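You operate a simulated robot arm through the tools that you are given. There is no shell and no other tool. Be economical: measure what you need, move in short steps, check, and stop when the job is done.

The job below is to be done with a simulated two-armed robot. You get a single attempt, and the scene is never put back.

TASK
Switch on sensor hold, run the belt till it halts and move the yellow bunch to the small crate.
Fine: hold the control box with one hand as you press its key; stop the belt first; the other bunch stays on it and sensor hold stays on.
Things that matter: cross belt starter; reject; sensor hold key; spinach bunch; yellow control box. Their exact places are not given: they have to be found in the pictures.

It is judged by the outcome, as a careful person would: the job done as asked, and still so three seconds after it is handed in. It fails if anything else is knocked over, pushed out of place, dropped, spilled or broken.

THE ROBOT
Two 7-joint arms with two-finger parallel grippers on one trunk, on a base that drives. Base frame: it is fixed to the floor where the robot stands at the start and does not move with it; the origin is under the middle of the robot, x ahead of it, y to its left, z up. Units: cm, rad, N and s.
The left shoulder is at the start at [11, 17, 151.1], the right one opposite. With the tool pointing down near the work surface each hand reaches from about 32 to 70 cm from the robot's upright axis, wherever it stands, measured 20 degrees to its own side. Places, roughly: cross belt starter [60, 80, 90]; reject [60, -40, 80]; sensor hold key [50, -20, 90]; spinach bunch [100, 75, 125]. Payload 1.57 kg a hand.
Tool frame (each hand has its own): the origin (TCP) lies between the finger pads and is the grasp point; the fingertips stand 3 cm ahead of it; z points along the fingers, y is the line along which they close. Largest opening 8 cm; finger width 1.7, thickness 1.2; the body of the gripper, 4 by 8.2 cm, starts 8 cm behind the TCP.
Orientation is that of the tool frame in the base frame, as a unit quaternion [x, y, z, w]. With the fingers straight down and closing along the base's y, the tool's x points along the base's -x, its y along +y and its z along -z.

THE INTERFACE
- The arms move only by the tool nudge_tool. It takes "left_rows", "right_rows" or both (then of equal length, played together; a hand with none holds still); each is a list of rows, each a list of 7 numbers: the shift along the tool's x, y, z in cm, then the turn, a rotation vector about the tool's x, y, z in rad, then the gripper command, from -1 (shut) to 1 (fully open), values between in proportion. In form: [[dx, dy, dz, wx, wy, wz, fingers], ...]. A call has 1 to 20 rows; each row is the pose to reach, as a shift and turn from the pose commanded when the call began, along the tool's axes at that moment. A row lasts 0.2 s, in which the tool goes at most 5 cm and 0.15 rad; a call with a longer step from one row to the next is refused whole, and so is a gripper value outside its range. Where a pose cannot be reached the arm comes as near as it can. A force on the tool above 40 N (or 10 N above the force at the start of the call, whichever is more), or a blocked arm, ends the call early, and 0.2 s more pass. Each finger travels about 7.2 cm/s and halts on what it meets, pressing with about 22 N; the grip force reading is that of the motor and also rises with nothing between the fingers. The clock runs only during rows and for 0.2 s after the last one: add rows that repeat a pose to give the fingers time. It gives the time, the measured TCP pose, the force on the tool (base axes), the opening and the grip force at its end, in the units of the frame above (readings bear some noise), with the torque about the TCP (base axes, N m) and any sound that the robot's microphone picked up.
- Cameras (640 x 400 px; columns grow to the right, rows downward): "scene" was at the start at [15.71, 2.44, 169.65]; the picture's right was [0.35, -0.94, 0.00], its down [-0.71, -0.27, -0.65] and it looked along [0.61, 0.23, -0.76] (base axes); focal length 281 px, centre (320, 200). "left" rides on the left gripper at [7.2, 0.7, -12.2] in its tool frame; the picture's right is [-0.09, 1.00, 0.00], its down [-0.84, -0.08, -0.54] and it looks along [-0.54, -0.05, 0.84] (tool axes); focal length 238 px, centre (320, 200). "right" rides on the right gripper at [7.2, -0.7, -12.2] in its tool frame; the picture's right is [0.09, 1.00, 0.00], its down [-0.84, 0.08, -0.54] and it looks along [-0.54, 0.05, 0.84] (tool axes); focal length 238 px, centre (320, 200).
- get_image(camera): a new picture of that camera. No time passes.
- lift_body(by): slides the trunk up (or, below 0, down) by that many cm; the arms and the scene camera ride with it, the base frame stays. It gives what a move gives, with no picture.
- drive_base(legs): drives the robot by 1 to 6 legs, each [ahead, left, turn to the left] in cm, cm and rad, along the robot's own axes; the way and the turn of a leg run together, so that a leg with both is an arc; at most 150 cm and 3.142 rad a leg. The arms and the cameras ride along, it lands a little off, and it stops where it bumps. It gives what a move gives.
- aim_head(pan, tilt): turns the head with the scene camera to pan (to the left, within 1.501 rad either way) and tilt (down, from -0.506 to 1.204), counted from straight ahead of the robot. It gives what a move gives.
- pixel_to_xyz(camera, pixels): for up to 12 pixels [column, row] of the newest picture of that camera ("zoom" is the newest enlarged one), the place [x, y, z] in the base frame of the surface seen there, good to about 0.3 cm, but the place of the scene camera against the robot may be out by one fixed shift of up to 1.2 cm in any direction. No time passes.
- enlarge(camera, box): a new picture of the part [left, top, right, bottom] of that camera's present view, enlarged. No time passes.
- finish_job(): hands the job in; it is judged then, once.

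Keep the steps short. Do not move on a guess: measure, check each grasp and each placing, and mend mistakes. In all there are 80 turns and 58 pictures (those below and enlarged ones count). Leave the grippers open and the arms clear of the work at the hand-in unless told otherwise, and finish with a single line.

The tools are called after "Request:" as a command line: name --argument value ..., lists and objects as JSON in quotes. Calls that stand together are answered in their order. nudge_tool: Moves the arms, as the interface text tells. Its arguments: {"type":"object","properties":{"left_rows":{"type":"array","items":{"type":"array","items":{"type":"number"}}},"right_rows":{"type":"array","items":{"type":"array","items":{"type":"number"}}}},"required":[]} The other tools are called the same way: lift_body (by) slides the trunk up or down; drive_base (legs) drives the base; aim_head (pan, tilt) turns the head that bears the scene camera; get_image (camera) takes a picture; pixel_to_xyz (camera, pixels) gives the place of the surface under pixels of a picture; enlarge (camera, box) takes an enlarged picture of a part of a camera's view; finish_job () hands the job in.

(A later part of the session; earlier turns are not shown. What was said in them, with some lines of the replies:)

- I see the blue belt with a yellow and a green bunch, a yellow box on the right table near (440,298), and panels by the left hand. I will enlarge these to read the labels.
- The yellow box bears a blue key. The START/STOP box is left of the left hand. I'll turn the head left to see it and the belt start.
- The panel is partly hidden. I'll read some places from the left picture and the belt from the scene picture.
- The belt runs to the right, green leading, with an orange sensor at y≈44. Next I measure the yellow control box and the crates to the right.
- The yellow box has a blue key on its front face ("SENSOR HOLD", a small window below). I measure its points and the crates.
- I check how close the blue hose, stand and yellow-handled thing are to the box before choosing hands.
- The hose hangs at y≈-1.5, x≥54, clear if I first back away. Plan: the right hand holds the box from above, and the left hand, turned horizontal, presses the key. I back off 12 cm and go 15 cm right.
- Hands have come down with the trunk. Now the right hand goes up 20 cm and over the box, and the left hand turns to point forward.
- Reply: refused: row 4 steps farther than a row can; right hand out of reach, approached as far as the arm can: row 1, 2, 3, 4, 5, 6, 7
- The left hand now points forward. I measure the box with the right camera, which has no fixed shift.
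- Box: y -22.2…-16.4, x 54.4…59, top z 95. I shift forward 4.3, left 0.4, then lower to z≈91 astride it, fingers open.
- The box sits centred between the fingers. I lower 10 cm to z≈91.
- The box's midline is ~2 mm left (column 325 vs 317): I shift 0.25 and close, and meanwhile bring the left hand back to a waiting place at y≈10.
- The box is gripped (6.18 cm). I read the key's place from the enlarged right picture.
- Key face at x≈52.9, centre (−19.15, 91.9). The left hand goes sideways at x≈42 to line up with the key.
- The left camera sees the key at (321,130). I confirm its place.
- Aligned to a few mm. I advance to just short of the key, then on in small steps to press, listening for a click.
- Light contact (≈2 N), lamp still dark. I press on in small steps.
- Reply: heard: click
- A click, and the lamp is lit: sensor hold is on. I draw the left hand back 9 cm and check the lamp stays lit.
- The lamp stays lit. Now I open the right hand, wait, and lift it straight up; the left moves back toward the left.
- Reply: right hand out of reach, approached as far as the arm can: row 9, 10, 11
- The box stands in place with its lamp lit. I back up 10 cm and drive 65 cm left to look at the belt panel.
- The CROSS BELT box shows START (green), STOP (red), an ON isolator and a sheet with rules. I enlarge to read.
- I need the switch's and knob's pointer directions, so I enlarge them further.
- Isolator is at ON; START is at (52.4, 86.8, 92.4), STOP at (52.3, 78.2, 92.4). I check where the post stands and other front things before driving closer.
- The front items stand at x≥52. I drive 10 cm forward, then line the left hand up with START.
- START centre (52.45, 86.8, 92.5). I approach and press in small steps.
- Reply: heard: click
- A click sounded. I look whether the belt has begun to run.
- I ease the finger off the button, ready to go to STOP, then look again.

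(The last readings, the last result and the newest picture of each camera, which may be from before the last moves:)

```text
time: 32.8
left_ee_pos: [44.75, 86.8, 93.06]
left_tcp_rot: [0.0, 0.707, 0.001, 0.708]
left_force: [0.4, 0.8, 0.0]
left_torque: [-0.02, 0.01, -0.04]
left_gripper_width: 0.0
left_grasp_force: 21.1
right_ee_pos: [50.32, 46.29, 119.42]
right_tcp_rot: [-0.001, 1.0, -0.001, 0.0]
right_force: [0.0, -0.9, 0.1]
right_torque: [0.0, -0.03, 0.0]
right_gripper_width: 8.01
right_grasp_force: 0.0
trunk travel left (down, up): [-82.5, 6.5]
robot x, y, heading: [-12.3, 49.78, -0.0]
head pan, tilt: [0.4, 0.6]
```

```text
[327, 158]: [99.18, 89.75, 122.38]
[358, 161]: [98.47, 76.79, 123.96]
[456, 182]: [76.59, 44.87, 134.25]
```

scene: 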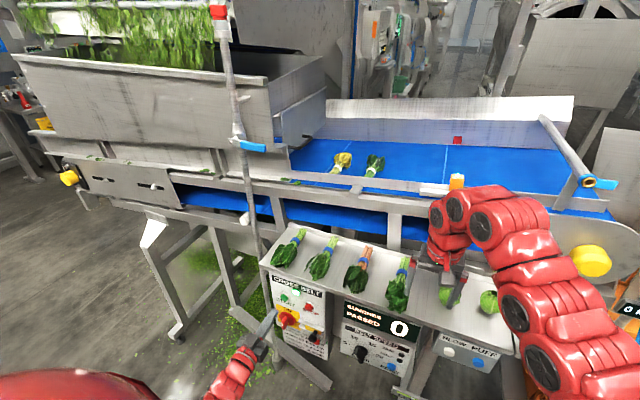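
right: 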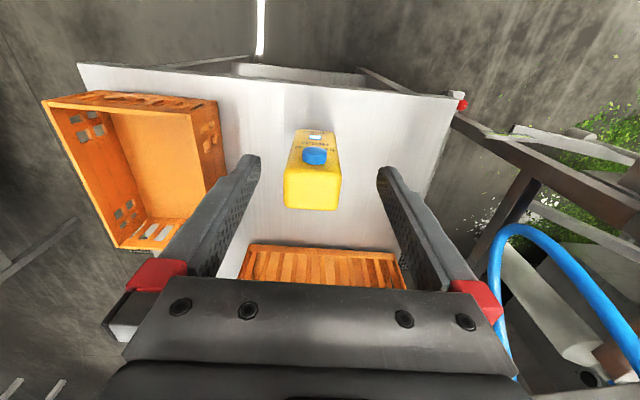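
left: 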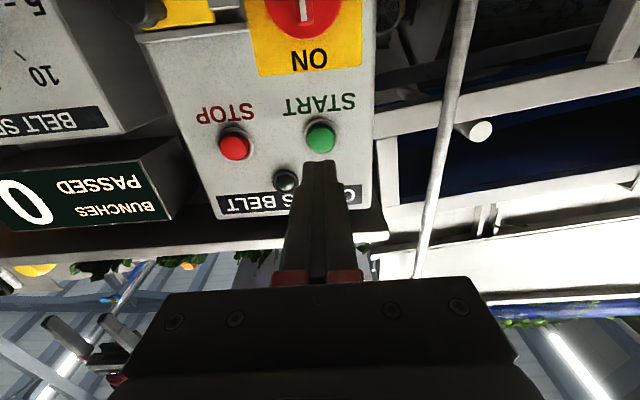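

The belt is running (bunches have moved right). I move the left finger in front of STOP and wait about 2 s.

Request:
nudge_tool --left_rows '[[0.2, -4.4, 0, 0, 0, 0, -1], [0.4, -8.8, 0, 0, 0, 0, -1], [0.4, -8.8, 2, 0, 0, 0, -1], [0.4, -8.8, 2, 0, 0, 0, -1], [0.4, -8.8, 2, 0, 0, 0, -1], [0.4, -8.8, 2, 0, 0, 0, -1], [0.4, -8.8, 2, 0, 0, 0, -1], [0.4, -8.8, 2, 0, 0, 0, -1], [0.4, -8.8, 2, 0, 0, 0, -1]]'

Request:
get_image --camera "scene"

```text
time: 34.8
left_ee_pos: [47.0, 78.08, 92.61]
left_tcp_rot: [0.001, 0.708, 0.0, 0.707]
left_force: [0.3, 0.2, 0.1]
left_torque: [-0.02, 0.0, 0.0]
left_gripper_width: 0.0
left_grasp_force: 21.6
right_ee_pos: [50.42, 46.35, 119.32]
right_tcp_rot: [0.0, 1.0, 0.001, 0.0]
right_force: [0.1, 0.0, 0.5]
right_torque: [-0.02, 0.0, 0.0]
right_gripper_width: 8.0
right_grasp_force: 0.0
trunk travel left (down, up): [-82.5, 6.5]
robot x, y, heading: [-12.25, 49.78, -0.001]
head pan, tilt: [0.4, 0.6]
```

```text
23 pictures are left
```

scene: 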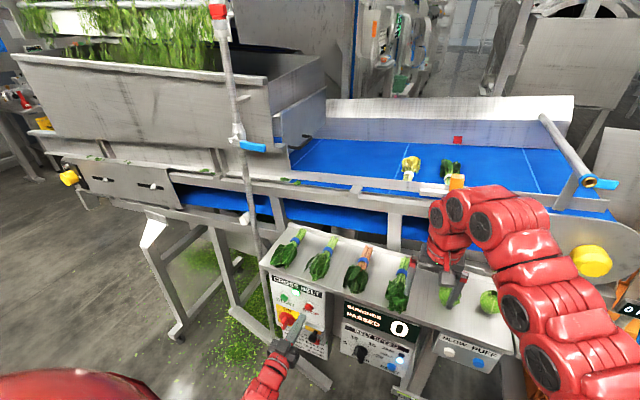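

Green is at the sensor. I wait 0.4 s and compare.

Request:
nudge_tool --left_rows '[[0, 0, 0, 0, 0, 0, -1], [0, 0, 0, 0, 0, 0, -1]]'

Request:
enlarge --camera "scene" --box '[340, 130, 500, 230]'

Request:
enlarge --camera "scene" --box '[260, 270, 420, 370]'

```text
time: 35.4
left_ee_pos: [46.97, 78.15, 92.49]
left_tcp_rot: [0.001, 0.707, 0.0, 0.707]
left_force: [-0.5, 0.1, -0.1]
left_torque: [0.03, 0.01, 0.02]
left_gripper_width: 0.0
left_grasp_force: 21.0
right_ee_pos: [50.36, 46.32, 119.36]
right_tcp_rot: [0.0, 1.0, 0.0, 0.001]
right_force: [0.7, -0.2, -0.1]
right_torque: [0.01, -0.01, 0.02]
right_gripper_width: 8.01
right_grasp_force: 0.1
trunk travel left (down, up): [-82.5, 6.5]
robot x, y, heading: [-11.82, 49.58, 0.003]
head pan, tilt: [0.4, 0.6]
```

```text
4.00 times, centred on (420, 180) of scene
```

zoom: 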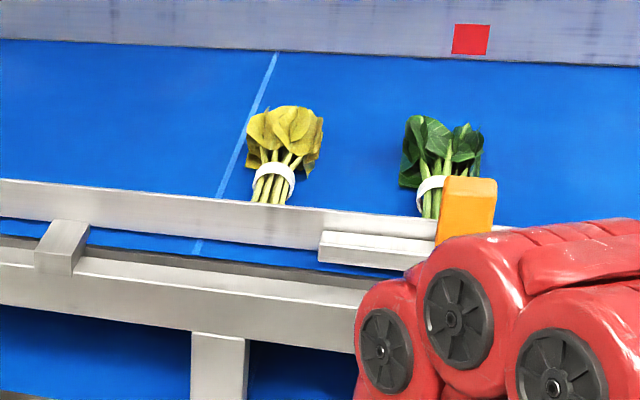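

```text
4.00 times, centred on (340, 320) of scene
```

zoom: 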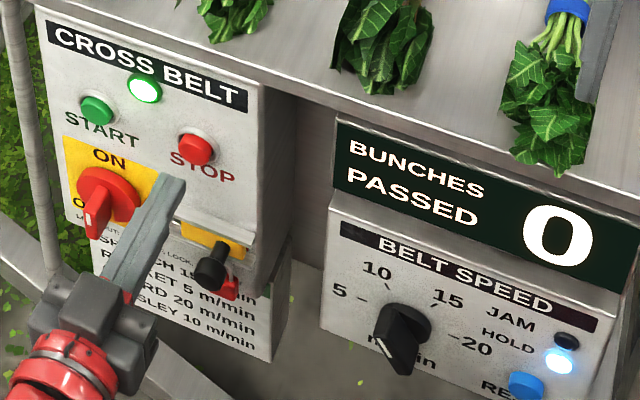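

HOLD lamp is lit, belt halted, run lamp still green. Now I press STOP.

Request:
nudge_tool --left_rows '[[0, -0.15, 1.5, 0, 0, 0, -1], [0, -0.15, 2.2, 0, 0, 0, -1], [0, -0.15, 2.6, 0, 0, 0, -1], [0, -0.15, 2.9, 0, 0, 0, -1], [0, -0.15, 3.1, 0, 0, 0, -1]]'

```text
time: 36.6
left_ee_pos: [49.9, 78.09, 92.41]
left_tcp_rot: [0.001, 0.707, 0.001, 0.707]
left_force: [-19.5, -1.0, -2.4]
left_torque: [0.02, 0.06, -0.01]
left_gripper_width: 0.01
left_grasp_force: 21.2
right_ee_pos: [50.22, 46.3, 119.55]
right_tcp_rot: [-0.001, 1.0, 0.0, 0.002]
right_force: [-0.1, 0.0, 0.7]
right_torque: [0.0, -0.02, 0.02]
right_gripper_width: 8.02
right_grasp_force: 0.1
trunk travel left (down, up): [-82.5, 6.5]
robot x, y, heading: [-12.29, 49.67, -0.002]
head pan, tilt: [0.4, 0.6]
heard: click
```

A click. I draw the left hand back and check the lamps.

Request:
nudge_tool --left_rows '[[0, 0, -2, 0, 0, 0, -1], [0, 0, -6, 0, 0, 0, -1], [0, 0, -10, 0, 0, 0, -1], [0, 0, -12, 0, 0, 0, -1]]'

Request:
get_image --camera "scene"

Request:
enlarge --camera "scene" --box '[260, 270, 420, 370]'

```text
time: 37.6
left_ee_pos: [38.15, 78.13, 92.61]
left_tcp_rot: [0.0, 0.707, 0.001, 0.707]
left_force: [0.4, 0.5, 0.1]
left_torque: [-0.03, 0.01, 0.0]
left_gripper_width: 0.02
left_grasp_force: 21.4
right_ee_pos: [50.26, 46.3, 119.28]
right_tcp_rot: [-0.001, 1.0, 0.0, 0.001]
right_force: [0.6, 0.2, 0.3]
right_torque: [-0.03, 0.0, 0.0]
right_gripper_width: 8.01
right_grasp_force: 0.1
trunk travel left (down, up): [-82.5, 6.5]
robot x, y, heading: [-11.98, 49.93, 0.005]
head pan, tilt: [0.4, 0.6]
```

```text
20 pictures are left
```

scene: 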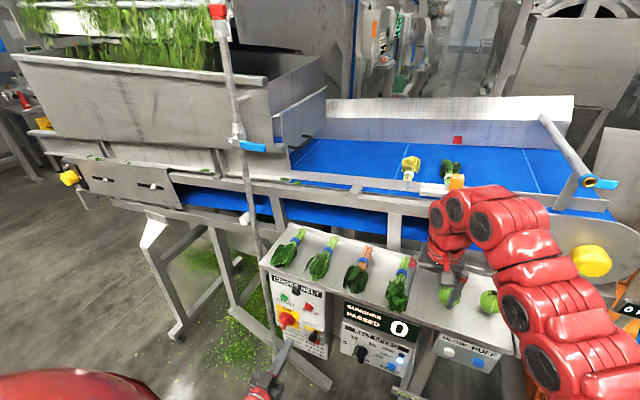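

```text
4.00 times, centred on (340, 320) of scene
```

zoom: 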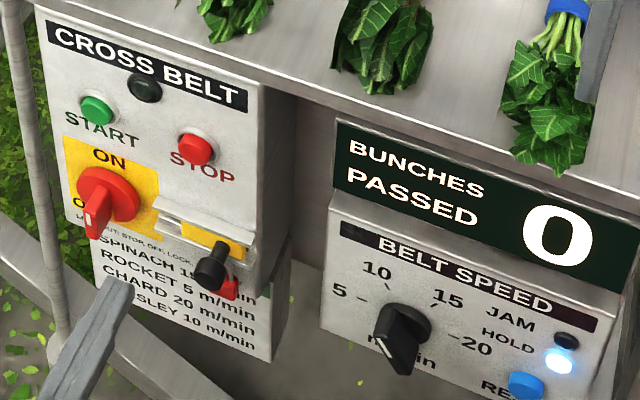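

Run lamp is out; HOLD lamp still lit. Next the right hand goes high to clear the rail, and the left turns down and tucks back. Trunk up 6 cm too.

Request:
lift_body --by 6

Request:
nudge_tool --left_rows '[[-3, 0, 0, 0, 0.14, 0, -1], [-6, 0, 0, 0, 0.28, 0, -1], [-9, 0, 0, 0, 0.42, 0, -1], [-12, 0, 0, 0, 0.56, 0, -1], [-15, 0, -1, 0, 0.7, 0, -1], [-18, 0, -2, 0, 0.84, 0, -1], [-20, 0, -3, 0, 0.98, 0, -1], [-20, 0, -4, 0, 1.12, 0, -1], [-20, 0, -5, 0, 1.27, 0, -1], [-20, 0, -6, 0, 1.42, 0, -1], [-20, 0, -7, 0, 1.57, 0, -1]]' --right_rows '[[0, 0, -2, 0, 0, 0, 1], [0, 0, -4, 0, 0, 0, 1], [0, 0, -6, 0, 0, 0, 1], [0, 0, -8, 0, 0, 0, 1], [0, 0, -10, 0, 0, 0, 1], [0, 0, -12, 0, 0, 0, 1], [0, 0, -14, 0, 0, 0, 1], [0, 0, -16, 0, 0, 0, 1], [0, 0, -16, 0, 0, 0, 1], [0, 0, -16, 0, 0, 0, 1], [0, 0, -16, 0, 0, 0, 1]]'

Request:
drive_base --legs '[[0, 15, 0]]'

Request:
get_image --camera "scene"

```text
time: 38.6
left_ee_pos: [38.02, 78.02, 98.54]
left_tcp_rot: [0.001, 0.707, 0.0, 0.707]
left_force: [0.0, -0.5, -0.4]
left_torque: [0.02, 0.0, 0.0]
left_gripper_width: 0.0
left_grasp_force: 20.9
right_ee_pos: [50.24, 46.25, 125.34]
right_tcp_rot: [-0.001, 1.0, 0.0, 0.0]
right_force: [0.0, 0.4, -0.2]
right_torque: [0.0, 0.0, -0.01]
right_gripper_width: 7.97
right_grasp_force: 0.1
trunk travel left (down, up): [-88.5, 0.5]
robot x, y, heading: [-12.28, 50.06, 0.0]
head pan, tilt: [0.4, 0.6]
```

```text
time: 41.0
left_ee_pos: [29.45, 78.25, 116.66]
left_tcp_rot: [-0.001, 0.998, -0.002, 0.057]
left_force: [-0.3, 0.9, 0.7]
left_torque: [-0.04, -0.02, 0.0]
left_gripper_width: 0.0
left_grasp_force: 21.9
left hand out of reach, approached as far as the arm can: row 4, 5, 6, 7, 8, 9, 10, 11
right_ee_pos: [53.71, 48.14, 133.22]
right_tcp_rot: [0.0, 1.0, 0.0, 0.002]
right_force: [0.2, -0.4, 0.2]
right_torque: [-0.01, -0.02, 0.03]
right_gripper_width: 7.99
right_grasp_force: 0.1
right hand out of reach, approached as far as the arm can: row 4, 5, 6, 7, 8, 9, 10, 11
trunk travel left (down, up): [-88.5, 0.5]
robot x, y, heading: [-11.95, 50.36, 0.003]
head pan, tilt: [0.4, 0.6]
```

```text
time: 42.3
left_ee_pos: [29.84, 92.52, 116.76]
left_tcp_rot: [0.001, 0.998, 0.0, 0.058]
left_force: [0.4, 0.7, -0.5]
left_torque: [0.02, 0.01, -0.01]
left_gripper_width: 0.0
left_grasp_force: 21.5
right_ee_pos: [53.99, 62.32, 133.23]
right_tcp_rot: [0.002, 1.0, 0.002, 0.001]
right_force: [0.0, -0.2, 1.1]
right_torque: [0.04, 0.03, 0.02]
right_gripper_width: 8.0
right_grasp_force: 0.1
trunk travel left (down, up): [-88.5, 0.5]
robot x, y, heading: [-12.2, 64.53, -0.003]
head pan, tilt: [0.4, 0.6]
```

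```text
18 pictures are left
```

scene: 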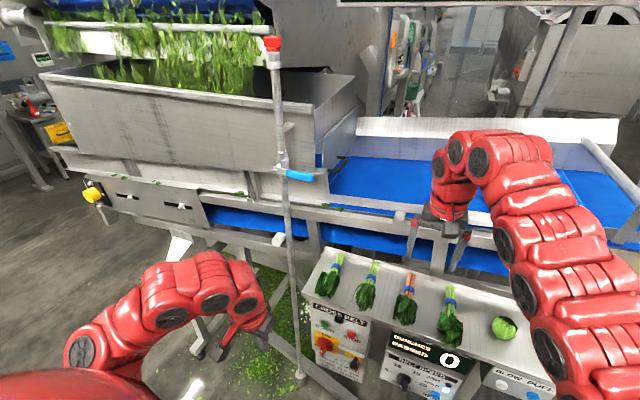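

Driving straight in would bring the left hand over the shelf. Turning the robot 0.6 rad left keeps the left hand back and brings the right shoulder forward. I shift 26 cm right, then turn.

Request:
drive_base --legs '[[0, -26, 0], [0, 0, 0.6]]'

Request:
nudge_tool --right_rows '[[-4, 0, -1, 0, 0, 0.12, 1], [-8, 0, -3, 0, 0, 0.24, 1], [-8, -1, -6, 0, 0, 0.36, 1], [-8, -2, -8, 0, 0, 0.48, 1], [-8, -2, -8, 0, 0, 0.6, 1], [-8, -2, -8, 0, 0, 0.6, 1]]'

```text
time: 45.9
left_ee_pos: [8.06, 83.74, 116.69]
left_tcp_rot: [-0.279, 0.959, 0.015, 0.056]
left_force: [-0.2, -0.1, -0.2]
left_torque: [0.0, 0.01, -0.01]
left_gripper_width: 0.0
left_grasp_force: 21.8
right_ee_pos: [44.55, 71.32, 133.13]
right_tcp_rot: [-0.279, 0.96, 0.001, 0.001]
right_force: [-0.5, 0.4, 0.0]
right_torque: [-0.01, 0.01, -0.02]
right_gripper_width: 8.02
right_grasp_force: 0.0
trunk travel left (down, up): [-88.5, 0.5]
robot x, y, heading: [-12.45, 37.42, 0.569]
head pan, tilt: [0.4, 0.6]
```

```text
time: 47.2
left_ee_pos: [7.81, 83.9, 116.68]
left_tcp_rot: [-0.279, 0.959, 0.013, 0.056]
left_force: [0.8, 0.2, -0.3]
left_torque: [-0.01, -0.01, 0.02]
left_gripper_width: 0.02
left_grasp_force: 21.2
right_ee_pos: [45.56, 74.06, 135.08]
right_tcp_rot: [-0.053, 0.999, 0.01, 0.009]
right_force: [-0.6, 1.2, -0.1]
right_torque: [-0.06, -0.07, -0.03]
right_gripper_width: 7.98
right_grasp_force: 0.1
right hand out of reach, approached as far as the arm can: row 1, 2, 3, 4, 5, 6
trunk travel left (down, up): [-88.5, 0.5]
robot x, y, heading: [-12.28, 37.53, 0.565]
head pan, tilt: [0.4, 0.6]
```

The arm nears its limit at this height pointing straight down. I try tilting the hand 0.35 rad forward and see whether it reaches up and out better.

Request:
nudge_tool --right_rows '[[0, 0, 0, 0, -0.12, 0, 1], [0, 0, 0, 0, -0.24, 0, 1], [0, 0, 0, 0, -0.35, 0, 1], [-2, 0, -2, 0, -0.4, 0, 1], [-4, 0, -4, 0, -0.4, 0, 1], [-4, 0, -4, 0, -0.4, 0, 1]]'

```text
time: 48.6
left_ee_pos: [7.98, 83.73, 116.63]
left_tcp_rot: [-0.279, 0.959, 0.015, 0.056]
left_force: [0.3, -0.3, -1.5]
left_torque: [0.01, 0.0, 0.0]
left_gripper_width: 0.0
left_grasp_force: 21.3
right_ee_pos: [49.66, 74.48, 139.27]
right_tcp_rot: [-0.051, 0.977, 0.021, 0.206]
right_force: [0.0, 0.6, 0.2]
right_torque: [0.0, -0.01, -0.03]
right_gripper_width: 8.01
right_grasp_force: 0.1
trunk travel left (down, up): [-88.5, 0.5]
robot x, y, heading: [-12.1, 37.49, 0.563]
head pan, tilt: [0.4, 0.6]
```

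Tilted 0.4 rad it reaches well (139 cm high). I drive along base +x by about 24 cm and look with the right camera.

Request:
drive_base --legs '[[20.3, -12.8, 0]]'

Request:
get_image --camera "right"

Request:
aim_head --pan -0.3 --tilt 0.55

Request:
get_image --camera "scene"

```text
time: 50.4
left_ee_pos: [31.99, 83.61, 116.81]
left_tcp_rot: [-0.28, 0.958, 0.015, 0.056]
left_force: [0.2, -0.9, -0.7]
left_torque: [0.02, -0.02, 0.0]
left_gripper_width: 0.0
left_grasp_force: 21.5
right_ee_pos: [73.51, 74.59, 139.33]
right_tcp_rot: [-0.053, 0.977, 0.022, 0.206]
right_force: [0.4, -0.3, 0.0]
right_torque: [0.01, -0.02, 0.03]
right_gripper_width: 8.01
right_grasp_force: 0.0
trunk travel left (down, up): [-88.5, 0.5]
robot x, y, heading: [11.64, 37.22, 0.573]
head pan, tilt: [0.4, 0.6]
```

```text
17 pictures are left
```

right: 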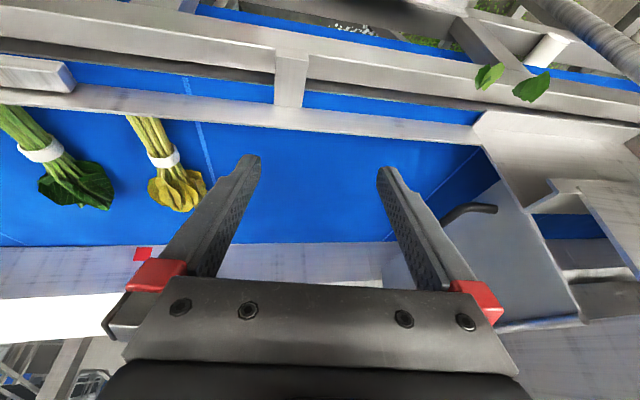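

```text
time: 51.5
left_ee_pos: [31.97, 83.61, 116.76]
left_tcp_rot: [-0.28, 0.958, 0.015, 0.056]
left_force: [0.1, 0.1, -0.6]
left_torque: [0.0, -0.01, -0.04]
left_gripper_width: 0.01
left_grasp_force: 21.7
right_ee_pos: [73.61, 74.48, 139.28]
right_tcp_rot: [-0.053, 0.977, 0.022, 0.207]
right_force: [0.6, 0.9, 0.4]
right_torque: [0.03, -0.01, 0.0]
right_gripper_width: 8.0
right_grasp_force: 0.1
trunk travel left (down, up): [-88.5, 0.5]
robot x, y, heading: [11.9, 36.93, 0.569]
head pan, tilt: [-0.3, 0.55]
```

```text
16 pictures are left
```

scene: 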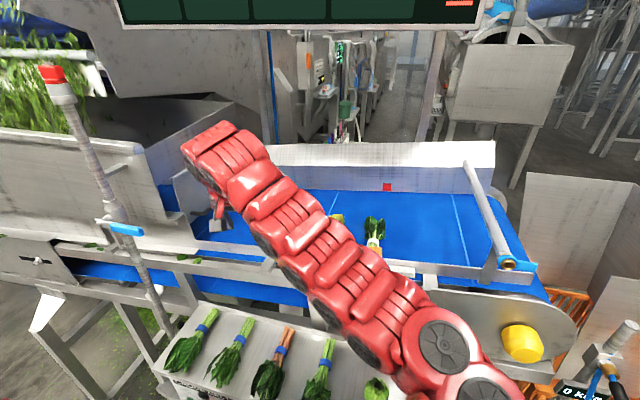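

The right camera sees the yellow bunch's band at (165,158). I measure it along its length, and the rail.

Request:
pixel_to_xyz --camera "right" --pixels '[[140, 122], [152, 142], [165, 158], [175, 178], [182, 200], [151, 160], [178, 154], [42, 155], [160, 115], [290, 112], [230, 200], [36, 72]]'

```text
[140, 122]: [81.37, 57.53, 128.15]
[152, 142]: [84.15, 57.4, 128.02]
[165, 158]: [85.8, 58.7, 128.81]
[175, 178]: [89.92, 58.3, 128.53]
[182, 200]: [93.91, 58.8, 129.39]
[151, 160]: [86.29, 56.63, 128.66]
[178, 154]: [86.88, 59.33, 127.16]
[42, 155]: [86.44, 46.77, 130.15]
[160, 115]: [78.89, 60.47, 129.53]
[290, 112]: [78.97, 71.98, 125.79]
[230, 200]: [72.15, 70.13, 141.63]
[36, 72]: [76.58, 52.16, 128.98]
```

Band at (86.3, 58.0), top z 128.8; belt z ≈125.3. I move to a hover over it at (85.5, 58, 137.8).

Request:
nudge_tool --right_rows '[[-1.75, -3.55, 1.03, 0, 0, 0, 1], [-3.5, -7.1, 2.05, 0, 0, 0, 1], [-5.25, -10.7, 3.08, 0, 0, 0, 1], [-7, -14.2, 4.1, 0, 0, 0, 1], [-8.75, -17.8, 5.13, 0, 0, 0, 1], [-8.75, -17.8, 5.13, 0, 0, 0, 1]]'

Request:
get_image --camera "right"

```text
time: 52.9
left_ee_pos: [32.05, 83.73, 116.66]
left_tcp_rot: [-0.281, 0.958, 0.014, 0.056]
left_force: [0.2, 0.2, -0.2]
left_torque: [-0.03, 0.01, 0.0]
left_gripper_width: 0.0
left_grasp_force: 21.1
right_ee_pos: [85.7, 58.08, 137.88]
right_tcp_rot: [-0.053, 0.977, 0.021, 0.207]
right_force: [-0.1, 0.1, -0.2]
right_torque: [-0.01, -0.02, 0.05]
right_gripper_width: 8.02
right_grasp_force: 0.1
trunk travel left (down, up): [-88.5, 0.5]
robot x, y, heading: [11.74, 37.19, 0.568]
head pan, tilt: [-0.3, 0.55]
```

```text
15 pictures are left
```

right: 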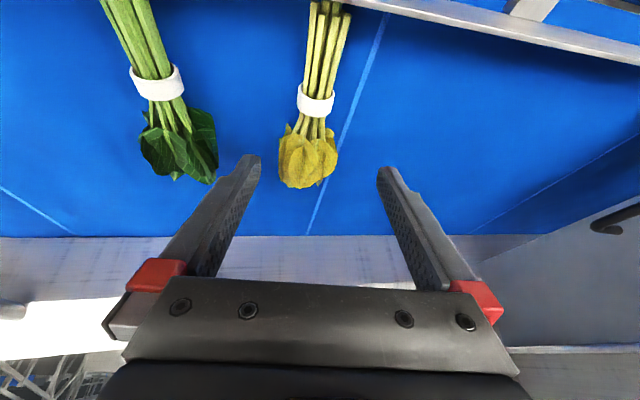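

Request:
pixel_to_xyz --camera "right" --pixels '[[315, 105], [300, 105], [331, 103], [310, 150], [322, 60], [285, 160], [335, 160], [250, 120], [360, 120], [208, 150], [330, 10]]'

```text
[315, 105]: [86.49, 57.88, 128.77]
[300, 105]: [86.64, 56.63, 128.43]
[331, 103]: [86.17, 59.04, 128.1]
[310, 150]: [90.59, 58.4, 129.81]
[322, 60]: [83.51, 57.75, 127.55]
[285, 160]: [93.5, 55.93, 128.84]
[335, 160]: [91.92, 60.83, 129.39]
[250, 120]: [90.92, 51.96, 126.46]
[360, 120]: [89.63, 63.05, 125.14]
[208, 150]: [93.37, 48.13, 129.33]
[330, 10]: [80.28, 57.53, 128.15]
```

Band centre (86.4, 57.85). I lower straight down to TCP z≈129, tips just over the belt.

Request:
nudge_tool --right_rows '[[1.25, -0.13, 2.7, 0, 0, 0, 1], [2.5, -0.25, 5.4, 0, 0, 0, 1], [3.3, -0.33, 7.2, 0, 0, 0, 1], [3.73, -0.38, 8.1, 0, 0, 0, 1], [3.73, -0.38, 8.1, 0, 0, 0, 1]]'

Request:
get_image --camera "right"

```text
time: 54.1
left_ee_pos: [31.91, 83.73, 116.72]
left_tcp_rot: [-0.281, 0.958, 0.015, 0.057]
left_force: [-0.2, 0.1, 0.5]
left_torque: [-0.02, -0.02, -0.03]
left_gripper_width: 0.02
left_grasp_force: 21.4
right_ee_pos: [85.63, 58.17, 129.42]
right_tcp_rot: [-0.053, 0.975, 0.024, 0.215]
right_force: [-2.3, -0.1, 11.9]
right_torque: [-0.58, -0.03, -0.1]
right_gripper_width: 7.96
right_grasp_force: 0.0
trunk travel left (down, up): [-88.5, 0.5]
robot x, y, heading: [11.88, 37.2, 0.57]
head pan, tilt: [-0.3, 0.55]
stopped in row 5 (right hand): the force on the tool passed its limit at 41 N (the readings are from after the stop); the commanded pose is now the measured one
```

```text
14 pictures are left
```

right: 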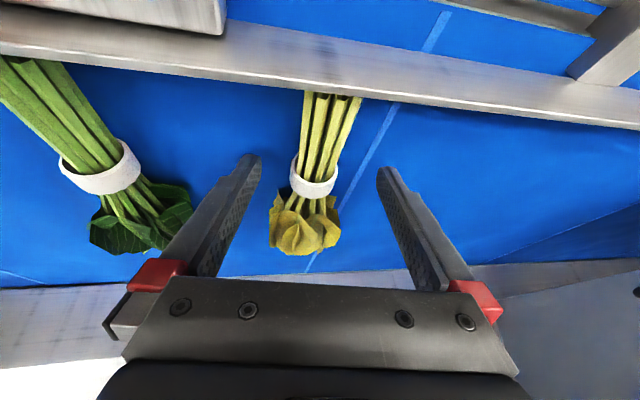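

The force limit tripped, with the load on the right (−y) finger. I raise 1 cm and measure what lies beside that fingertip.

Request:
nudge_tool --right_rows '[[-0.4, 0, -0.9, 0, 0, 0, 1], [-0.4, 0, -0.9, 0, 0, 0, 1]]'

Request:
enlarge --camera "right" --box '[80, 80, 420, 292]'

Request:
pixel_to_xyz --camera "right" --pixels '[[250, 160], [258, 170], [262, 150], [180, 205], [170, 235], [230, 140], [378, 172], [360, 180], [315, 180], [340, 130], [230, 60], [240, 230]]'

```text
time: 54.8
left_ee_pos: [31.96, 83.69, 116.82]
left_tcp_rot: [-0.28, 0.958, 0.014, 0.056]
left_force: [-0.1, 0.5, 0.5]
left_torque: [-0.02, -0.02, 0.04]
left_gripper_width: 0.01
left_grasp_force: 21.1
right_ee_pos: [85.72, 58.1, 130.33]
right_tcp_rot: [-0.052, 0.976, 0.023, 0.212]
right_force: [-1.1, -0.1, 0.6]
right_torque: [-0.02, -0.04, 0.04]
right_gripper_width: 7.97
right_grasp_force: 0.0
trunk travel left (down, up): [-88.5, 0.5]
robot x, y, heading: [12.2, 37.22, 0.572]
head pan, tilt: [-0.3, 0.55]
```

```text
1.88 times, centred on (250, 186) of right
```

zoom: 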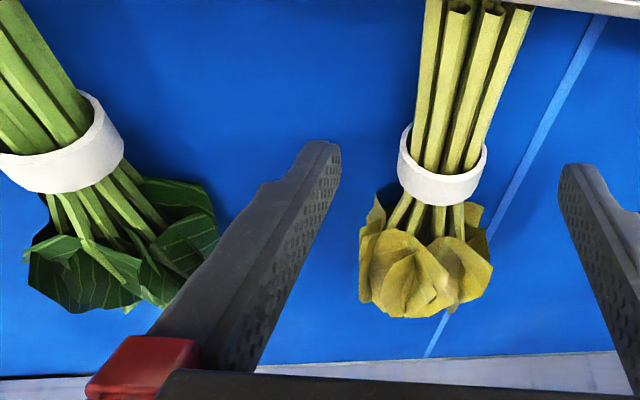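

```text
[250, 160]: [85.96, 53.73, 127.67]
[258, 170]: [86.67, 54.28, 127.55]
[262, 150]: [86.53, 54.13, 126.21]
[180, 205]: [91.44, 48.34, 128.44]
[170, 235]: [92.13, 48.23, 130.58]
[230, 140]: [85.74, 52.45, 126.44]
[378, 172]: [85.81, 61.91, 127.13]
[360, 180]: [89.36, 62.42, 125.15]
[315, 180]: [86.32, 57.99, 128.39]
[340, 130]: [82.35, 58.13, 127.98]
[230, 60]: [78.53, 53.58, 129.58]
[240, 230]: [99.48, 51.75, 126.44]
```

The finger had touched the belt itself (surface ≈126.3), not the green bunch. I go down only 0.5 cm and close on the band.

Request:
nudge_tool --right_rows '[[0.2, -0.15, 0.43, 0, 0, 0, 1], [0.2, -0.15, 0.43, 0, 0, 0, 0.5], [0.2, -0.15, 0.43, 0, 0, 0, 0], [0.2, -0.15, 0.43, 0, 0, 0, -0.5], [0.2, -0.15, 0.43, 0, 0, 0, -1], [0.2, -0.15, 0.43, 0, 0, 0, -1], [0.2, -0.15, 0.43, 0, 0, 0, -1]]'

Request:
get_image --camera "right"

```text
time: 56.4
left_ee_pos: [32.07, 83.71, 116.65]
left_tcp_rot: [-0.279, 0.958, 0.014, 0.055]
left_force: [-0.4, -0.5, -0.4]
left_torque: [0.0, 0.01, 0.06]
left_gripper_width: 0.0
left_grasp_force: 22.0
right_ee_pos: [85.66, 57.85, 129.82]
right_tcp_rot: [-0.052, 0.975, 0.023, 0.213]
right_force: [0.3, 2.4, 2.7]
right_torque: [0.05, 0.21, -0.12]
right_gripper_width: 3.28
right_grasp_force: 21.8
trunk travel left (down, up): [-88.5, 0.5]
robot x, y, heading: [11.85, 37.24, 0.571]
head pan, tilt: [-0.3, 0.55]
```

```text
12 pictures are left
```

right: 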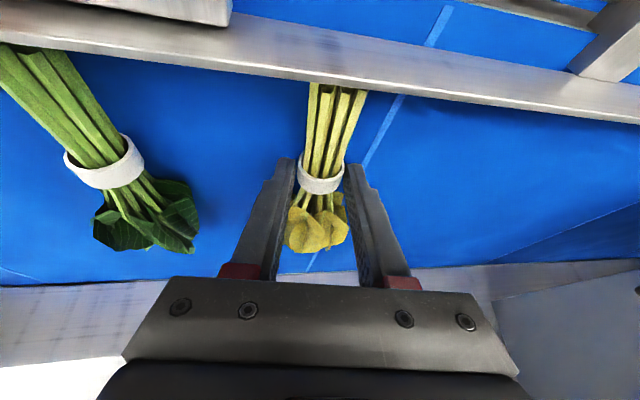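

Gripped at 3.28 cm on the band. I lift slowly straight up 9 cm and check.

Request:
nudge_tool --right_rows '[[-0.8, 0, -1.85, 0, 0, 0, -1], [-1.6, 0, -3.7, 0, 0, 0, -1], [-2.4, 0, -5.5, 0, 0, 0, -1], [-3.2, 0, -7.3, 0, 0, 0, -1], [-3.7, 0.2, -8.2, 0, 0, 0, -1], [-3.7, 0.2, -8.2, 0, 0, 0, -1]]'

Request:
get_image --camera "right"

```text
time: 57.8
left_ee_pos: [32.12, 83.68, 116.83]
left_tcp_rot: [-0.28, 0.958, 0.014, 0.056]
left_force: [0.2, -1.4, -0.3]
left_torque: [-0.01, -0.01, -0.03]
left_gripper_width: 0.0
left_grasp_force: 21.4
right_ee_pos: [85.61, 57.93, 138.75]
right_tcp_rot: [-0.053, 0.976, 0.023, 0.212]
right_force: [0.2, -0.2, -1.1]
right_torque: [0.02, 0.01, 0.01]
right_gripper_width: 3.19
right_grasp_force: 22.1
trunk travel left (down, up): [-88.5, 0.5]
robot x, y, heading: [11.86, 36.84, 0.568]
head pan, tilt: [-0.3, 0.55]
```

```text
11 pictures are left
```

right: 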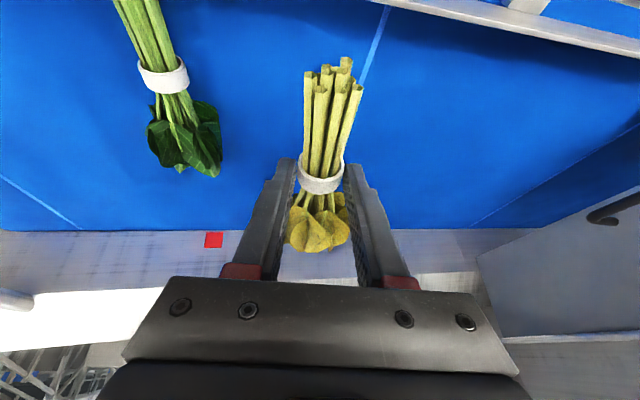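

The bunch is held clear of the belt. I back straight out along base −x by 40 cm, then turn back to face forward.

Request:
drive_base --legs '[[-33.7, 21.5, 0], [0, 0, -0.568]]'

Request:
get_image --camera "scene"

```text
time: 60.0
left_ee_pos: [-3.19, 83.38, 116.78]
left_tcp_rot: [-0.281, 0.958, 0.014, 0.058]
left_force: [-1.4, -0.3, 0.9]
left_torque: [-0.01, -0.09, 0.01]
left_gripper_width: 0.01
left_grasp_force: 21.8
right_ee_pos: [50.23, 57.44, 139.09]
right_tcp_rot: [-0.052, 0.975, 0.023, 0.216]
right_force: [-1.0, -0.4, -0.4]
right_torque: [0.04, -0.03, 0.0]
right_gripper_width: 3.16
right_grasp_force: 21.9
trunk travel left (down, up): [-88.5, 0.5]
robot x, y, heading: [-22.45, 36.75, 0.571]
head pan, tilt: [-0.3, 0.55]
stopped in leg 1: the robot was blocked; the commanded pose is now the measured one
```

```text
10 pictures are left
```

scene: 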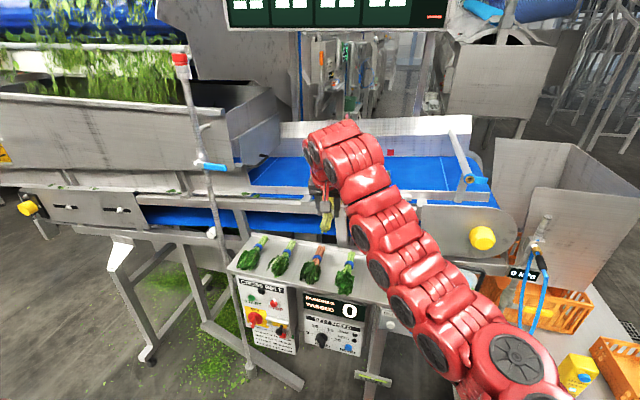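

Something behind blocked the base at x≈−22. I go forward 4 cm along base x, then turn to face forward.

Request:
drive_base --legs '[[3.8, -2.4, 0], [0, 0, -0.57]]'

```text
time: 62.4
left_ee_pos: [22.98, 65.9, 116.75]
left_tcp_rot: [-0.01, 0.998, -0.001, 0.056]
left_force: [0.0, 0.2, 0.3]
left_torque: [0.03, -0.01, 0.01]
left_gripper_width: 0.02
left_grasp_force: 21.3
right_ee_pos: [55.26, 16.11, 138.73]
right_tcp_rot: [0.215, 0.953, -0.035, 0.21]
right_force: [-0.2, -0.2, -1.5]
right_torque: [0.0, 0.08, -0.01]
right_gripper_width: 3.14
right_grasp_force: 22.5
trunk travel left (down, up): [-88.5, 0.5]
robot x, y, heading: [-18.3, 36.82, 0.019]
head pan, tilt: [-0.3, 0.55]
```

Hand at z 138.7 clears the hose (z≤126 for x<65). I drive 2 cm back and 56 cm right.

Request:
drive_base --legs '[[-2, 0, -0.019], [0, -56, 0]]'

Request:
nudge_tool --right_rows '[[0, 0, 0, 0, 0, -0.12, -1], [0, 0, 0, 0, 0, -0.24, -1], [0, 0, 0, 0, 0, -0.36, -1], [0, 0, 0, 0, 0, -0.45, -1], [0, 0, 0, 0, 0, -0.45, -1]]'

Request:
aim_head --pan -0.3 --tilt 0.75

Request:
get_image --camera "scene"

```text
time: 66.0
left_ee_pos: [21.42, 10.45, 116.74]
left_tcp_rot: [-0.009, 0.998, -0.001, 0.057]
left_force: [-0.1, 1.0, -0.1]
left_torque: [-0.02, 0.01, 0.0]
left_gripper_width: 0.02
left_grasp_force: 21.0
right_ee_pos: [53.63, -39.53, 138.71]
right_tcp_rot: [0.215, 0.953, -0.036, 0.212]
right_force: [-0.5, 0.0, -0.3]
right_torque: [0.0, 0.05, 0.01]
right_gripper_width: 3.1
right_grasp_force: 22.5
trunk travel left (down, up): [-88.5, 0.5]
robot x, y, heading: [-20.15, -18.98, 0.02]
head pan, tilt: [-0.3, 0.55]
```

```text
time: 67.2
left_ee_pos: [21.54, 10.5, 116.78]
left_tcp_rot: [-0.009, 0.998, -0.001, 0.057]
left_force: [1.2, 0.5, -0.5]
left_torque: [0.0, -0.01, 0.0]
left_gripper_width: 0.0
left_grasp_force: 21.3
right_ee_pos: [53.61, -39.6, 138.78]
right_tcp_rot: [-0.003, 0.977, -0.082, 0.196]
right_force: [1.0, 0.2, -1.2]
right_torque: [-0.02, 0.03, -0.02]
right_gripper_width: 3.15
right_grasp_force: 22.4
trunk travel left (down, up): [-88.5, 0.5]
robot x, y, heading: [-20.1, -18.58, 0.015]
head pan, tilt: [-0.3, 0.55]
```

```text
time: 68.0
left_ee_pos: [21.42, 10.39, 116.78]
left_tcp_rot: [-0.009, 0.998, -0.001, 0.056]
left_force: [-0.7, 0.4, 1.2]
left_torque: [0.01, -0.02, 0.02]
left_gripper_width: 0.0
left_grasp_force: 21.7
right_ee_pos: [53.67, -39.62, 138.67]
right_tcp_rot: [-0.004, 0.977, -0.081, 0.198]
right_force: [0.6, 0.4, -1.2]
right_torque: [-0.03, 0.0, -0.01]
right_gripper_width: 3.13
right_grasp_force: 22.0
trunk travel left (down, up): [-88.5, 0.5]
robot x, y, heading: [-20.11, -18.76, 0.02]
head pan, tilt: [-0.3, 0.75]
```

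```text
9 pictures are left
```

scene: 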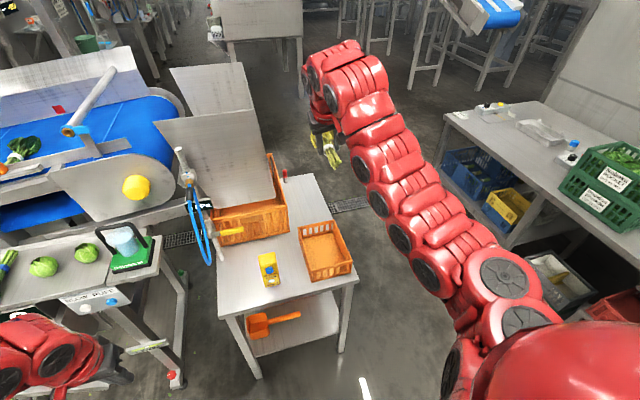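

Clear path over the small crate, and the yellow box's lamp still looks lit. I lower the trunk 30 cm and drive 10 cm forward.

Request:
lift_body --by -30

Request:
drive_base --legs '[[10, 0, 0]]'

Request:
get_image --camera "right"

```text
time: 71.0
left_ee_pos: [21.58, 10.51, 86.71]
left_tcp_rot: [-0.01, 0.998, -0.002, 0.056]
left_force: [0.3, 0.2, 0.4]
left_torque: [0.01, 0.0, -0.01]
left_gripper_width: 0.01
left_grasp_force: 21.0
right_ee_pos: [53.66, -39.57, 108.7]
right_tcp_rot: [-0.003, 0.977, -0.081, 0.198]
right_force: [0.2, 0.5, -1.3]
right_torque: [0.0, 0.0, -0.03]
right_gripper_width: 3.17
right_grasp_force: 22.2
trunk travel left (down, up): [-58.5, 30.5]
robot x, y, heading: [-19.95, -18.45, 0.017]
head pan, tilt: [-0.3, 0.75]
```

```text
time: 72.1
left_ee_pos: [31.22, 10.72, 86.68]
left_tcp_rot: [-0.012, 0.998, -0.001, 0.057]
left_force: [0.1, 0.4, -1.1]
left_torque: [0.0, -0.01, 0.02]
left_gripper_width: 0.01
left_grasp_force: 21.6
right_ee_pos: [63.52, -39.14, 108.67]
right_tcp_rot: [-0.004, 0.977, -0.081, 0.197]
right_force: [-0.7, -0.2, -0.4]
right_torque: [0.02, 0.02, 0.0]
right_gripper_width: 3.11
right_grasp_force: 21.6
trunk travel left (down, up): [-58.5, 30.5]
robot x, y, heading: [-10.09, -18.35, 0.021]
head pan, tilt: [-0.3, 0.75]
```

```text
8 pictures are left
```

right: 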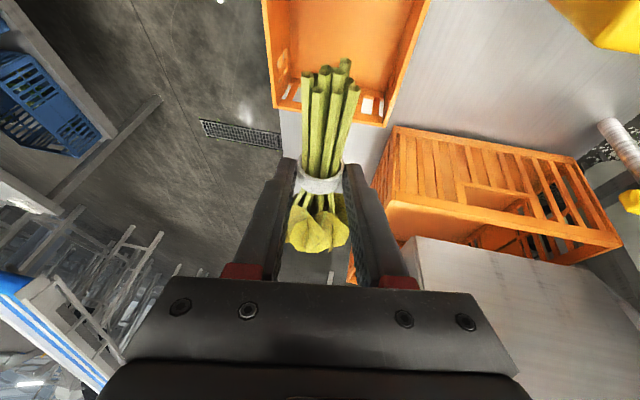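

I measure the crate from this picture for exact placing.

Request:
pixel_to_xyz --camera "right" --pixels '[[275, 106], [386, 124], [264, 15], [425, 12], [345, 30], [375, 60], [290, 50], [400, 60], [330, 5]]'

```text
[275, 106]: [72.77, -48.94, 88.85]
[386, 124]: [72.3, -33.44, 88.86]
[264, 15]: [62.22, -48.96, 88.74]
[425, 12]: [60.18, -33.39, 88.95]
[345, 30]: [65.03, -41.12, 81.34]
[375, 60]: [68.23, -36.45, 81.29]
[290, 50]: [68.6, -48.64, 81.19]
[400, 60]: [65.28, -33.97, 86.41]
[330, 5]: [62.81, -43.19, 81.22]
```

Crate: y −49…−33.4, floor z 81.3, rim 88.9, x 52…72.5. I level the hand and go to (60.5, −41.2, 101).

Request:
nudge_tool --right_rows '[[1.45, -0.2, 1.55, -0.05, 0.05, 0, -1], [2.9, -0.45, 3.1, -0.1, 0.1, 0, -1], [4.4, -0.7, 4.65, -0.16, 0.15, 0, -1], [5.8, -0.9, 6.17, -0.16, 0.15, 0, -1], [5.8, -0.9, 6.17, -0.16, 0.15, 0, -1]]'

Request:
get_image --camera "right"

```text
time: 73.3
left_ee_pos: [31.16, 10.79, 86.7]
left_tcp_rot: [-0.011, 0.998, -0.001, 0.056]
left_force: [-0.4, 0.0, 0.9]
left_torque: [-0.04, 0.04, 0.03]
left_gripper_width: 0.0
left_grasp_force: 20.8
right_ee_pos: [60.63, -41.1, 101.01]
right_tcp_rot: [-0.014, 0.992, -0.003, 0.122]
right_force: [-0.2, 0.3, -1.4]
right_torque: [0.0, 0.02, 0.0]
right_gripper_width: 3.13
right_grasp_force: 22.3
trunk travel left (down, up): [-58.5, 30.5]
robot x, y, heading: [-10.24, -18.3, 0.024]
head pan, tilt: [-0.3, 0.75]
```

```text
7 pictures are left
```

right: 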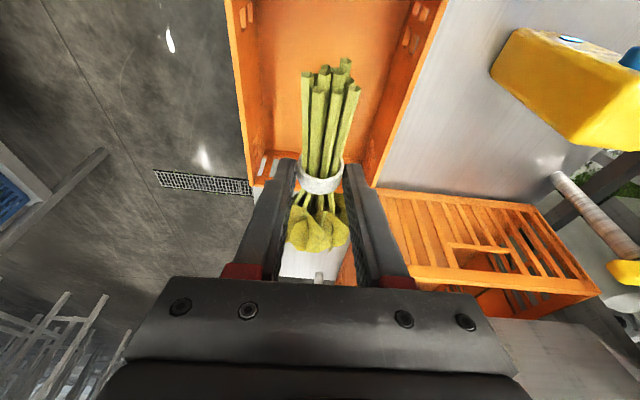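

Centred over the crate. I lower 15 cm in steps to just above the floor.

Request:
nudge_tool --right_rows '[[0.8, 0, 2.9, 0, 0, 0, -1], [1.6, 0, 5.8, 0, 0, 0, -1], [2.4, 0, 8.6, 0, 0, 0, -1], [3.2, 0, 11.4, 0, 0, 0, -1], [3.7, 0, 13.3, 0, 0, 0, -1], [4, 0, 14.3, 0, 0, 0, -1], [4, 0, 14.3, 0, 0, 0, -1]]'

Request:
enlarge --camera "right" --box '[160, 0, 480, 300]'

```text
time: 74.9
left_ee_pos: [30.82, 10.96, 86.85]
left_tcp_rot: [-0.012, 0.998, -0.001, 0.059]
left_force: [-0.8, -0.5, 0.6]
left_torque: [-0.01, 0.01, 0.04]
left_gripper_width: 0.03
left_grasp_force: 20.9
right_ee_pos: [59.94, -41.36, 86.48]
right_tcp_rot: [-0.014, 0.992, -0.004, 0.125]
right_force: [-1.2, 0.8, 22.5]
right_torque: [0.08, -0.05, 0.09]
right_gripper_width: 3.11
right_grasp_force: 22.2
trunk travel left (down, up): [-58.5, 30.5]
robot x, y, heading: [-10.22, -18.89, 0.017]
head pan, tilt: [-0.3, 0.75]
```

```text
1.33 times, centred on (320, 150) of right
```

zoom: 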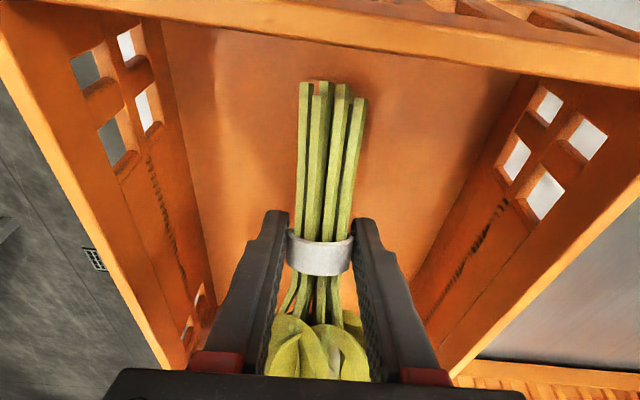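

It rests on the floor of the crate (22 N upward). I ease up 0.5 cm, open, wait, then lift straight out.

Request:
nudge_tool --right_rows '[[-0.13, 0, -0.5, 0, 0, 0, -1], [-0.13, 0, -0.5, 0, 0, 0, 0], [-0.13, 0, -0.5, 0, 0, 0, 1], [-0.13, 0, -0.5, 0, 0, 0, 1], [-0.13, 0, -0.5, 0, 0, 0, 1], [-0.8, 0, -3, 0, 0, 0, 1], [-1.7, 0, -7, 0, 0, 0, 1], [-2.7, 0, -11, 0, 0, 0, 1], [-3.7, 0, -15, 0, 0, 0, 1], [-4.7, 0, -19, 0, 0, 0, 1], [-4.7, 0, -19, 0, 0, 0, 1]]' --left_rows '[[0, 0, 0, 0, 0, 0, 0], [0, 0, 0, 0, 0, 0, 1], [0, 0, 0, 0, 0, 0, 1], [0, 0, 0, 0, 0, 0, 1], [0, 0, 0, 0, 0, 0, 1], [0, 0, 0, 0, 0, 0, 1], [0, 0, 0, 0, 0, 0, 1], [0, 0, 0, 0, 0, 0, 1], [0, 0, 0, 0, 0, 0, 1], [0, 0, 0, 0, 0, 0, 1], [0, 0, 0, 0, 0, 0, 1]]'

Request:
get_image --camera "right"

```text
time: 77.3
left_ee_pos: [31.2, 10.67, 86.8]
left_tcp_rot: [-0.011, 0.998, -0.001, 0.057]
left_force: [-0.3, 0.3, 0.3]
left_torque: [0.02, 0.02, 0.0]
left_gripper_width: 7.99
left_grasp_force: 0.0
right_ee_pos: [60.17, -41.04, 105.59]
right_tcp_rot: [-0.014, 0.992, -0.002, 0.123]
right_force: [-0.8, -0.2, 0.6]
right_torque: [0.0, 0.0, 0.05]
right_gripper_width: 8.0
right_grasp_force: 0.0
trunk travel left (down, up): [-58.5, 30.5]
robot x, y, heading: [-9.76, -18.15, 0.022]
head pan, tilt: [-0.3, 0.75]
```

```text
5 pictures are left
```

right: 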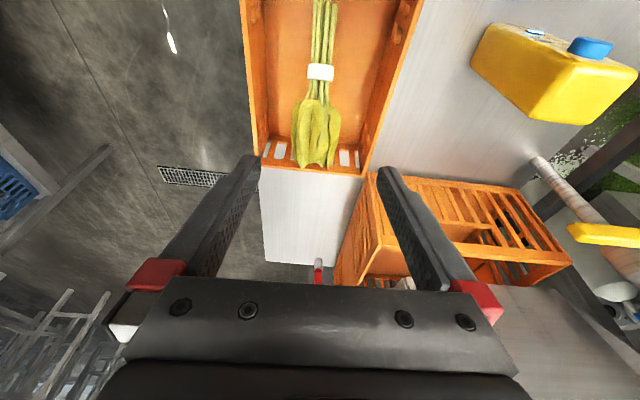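

The yellow bunch lies in the small crate. I back off 10 cm and take a last look at the whole, including the lamp and the green bunch.

Request:
drive_base --legs '[[-10, 0, 0]]'

Request:
aim_head --pan 0.15 --tilt 0.55

Request:
get_image --camera "scene"

```text
time: 78.5
left_ee_pos: [21.04, 10.43, 86.78]
left_tcp_rot: [-0.01, 0.998, -0.001, 0.058]
left_force: [0.2, -0.5, 0.2]
left_torque: [-0.05, -0.02, -0.02]
left_gripper_width: 8.0
left_grasp_force: 0.1
right_ee_pos: [49.83, -41.24, 105.52]
right_tcp_rot: [-0.013, 0.992, -0.004, 0.122]
right_force: [-0.3, 0.9, -0.2]
right_torque: [-0.02, -0.01, 0.02]
right_gripper_width: 8.02
right_grasp_force: 0.0
trunk travel left (down, up): [-58.5, 30.5]
robot x, y, heading: [-20.62, -18.72, 0.021]
head pan, tilt: [-0.3, 0.75]
```

```text
time: 79.3
left_ee_pos: [21.03, 10.45, 86.71]
left_tcp_rot: [-0.011, 0.998, -0.001, 0.057]
left_force: [-0.3, 0.5, 1.0]
left_torque: [0.01, 0.01, 0.03]
left_gripper_width: 8.03
left_grasp_force: 0.1
right_ee_pos: [49.76, -41.18, 105.62]
right_tcp_rot: [-0.014, 0.992, -0.003, 0.123]
right_force: [0.5, -0.2, 0.8]
right_torque: [-0.02, 0.01, 0.03]
right_gripper_width: 8.02
right_grasp_force: 0.1
trunk travel left (down, up): [-58.5, 30.5]
robot x, y, heading: [-20.32, -18.53, 0.017]
head pan, tilt: [0.15, 0.55]
```

```text
4 pictures are left
```

scene: 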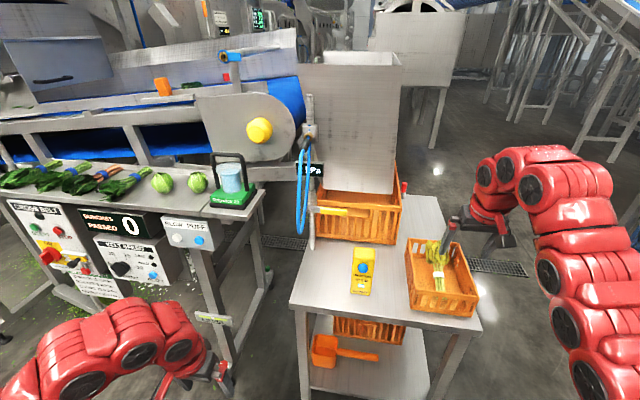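

All looks in order; one enlarged check of the lamp and crate.

Request:
enlarge --camera "scene" --box '[320, 220, 500, 330]'

Request:
enlarge --camera "scene" --box '[0, 60, 300, 300]'

```text
3.56 times, centred on (410, 275) of scene
```

zoom: 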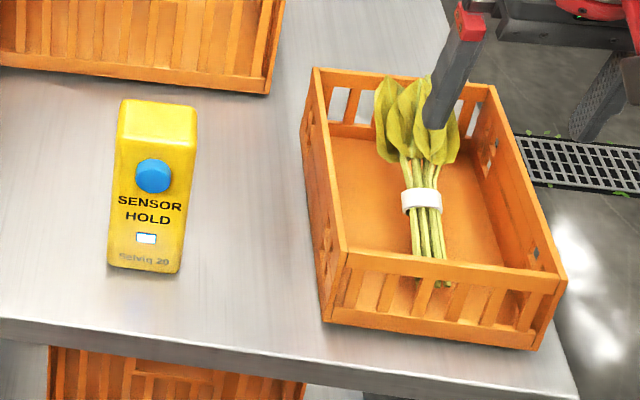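

```text
1.67 times, centred on (150, 180) of scene
```

zoom: 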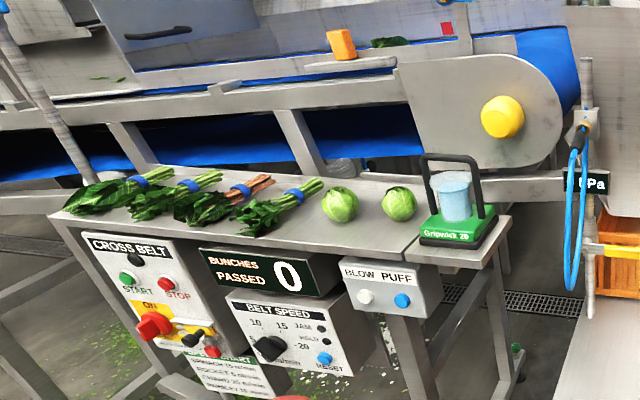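

Sensor hold is lit, the belt's run lamp is out, the green bunch is still on the belt and the yellow one lies in the small crate with both hands clear. I hand in.

Request:
finish_job

```text
The job is handed in.
```

The yellow bunch is in the small crate, sensor hold is on, the belt is stopped with the green bunch still on it; once while backing away the base bumped something behind it that I could not see or check.
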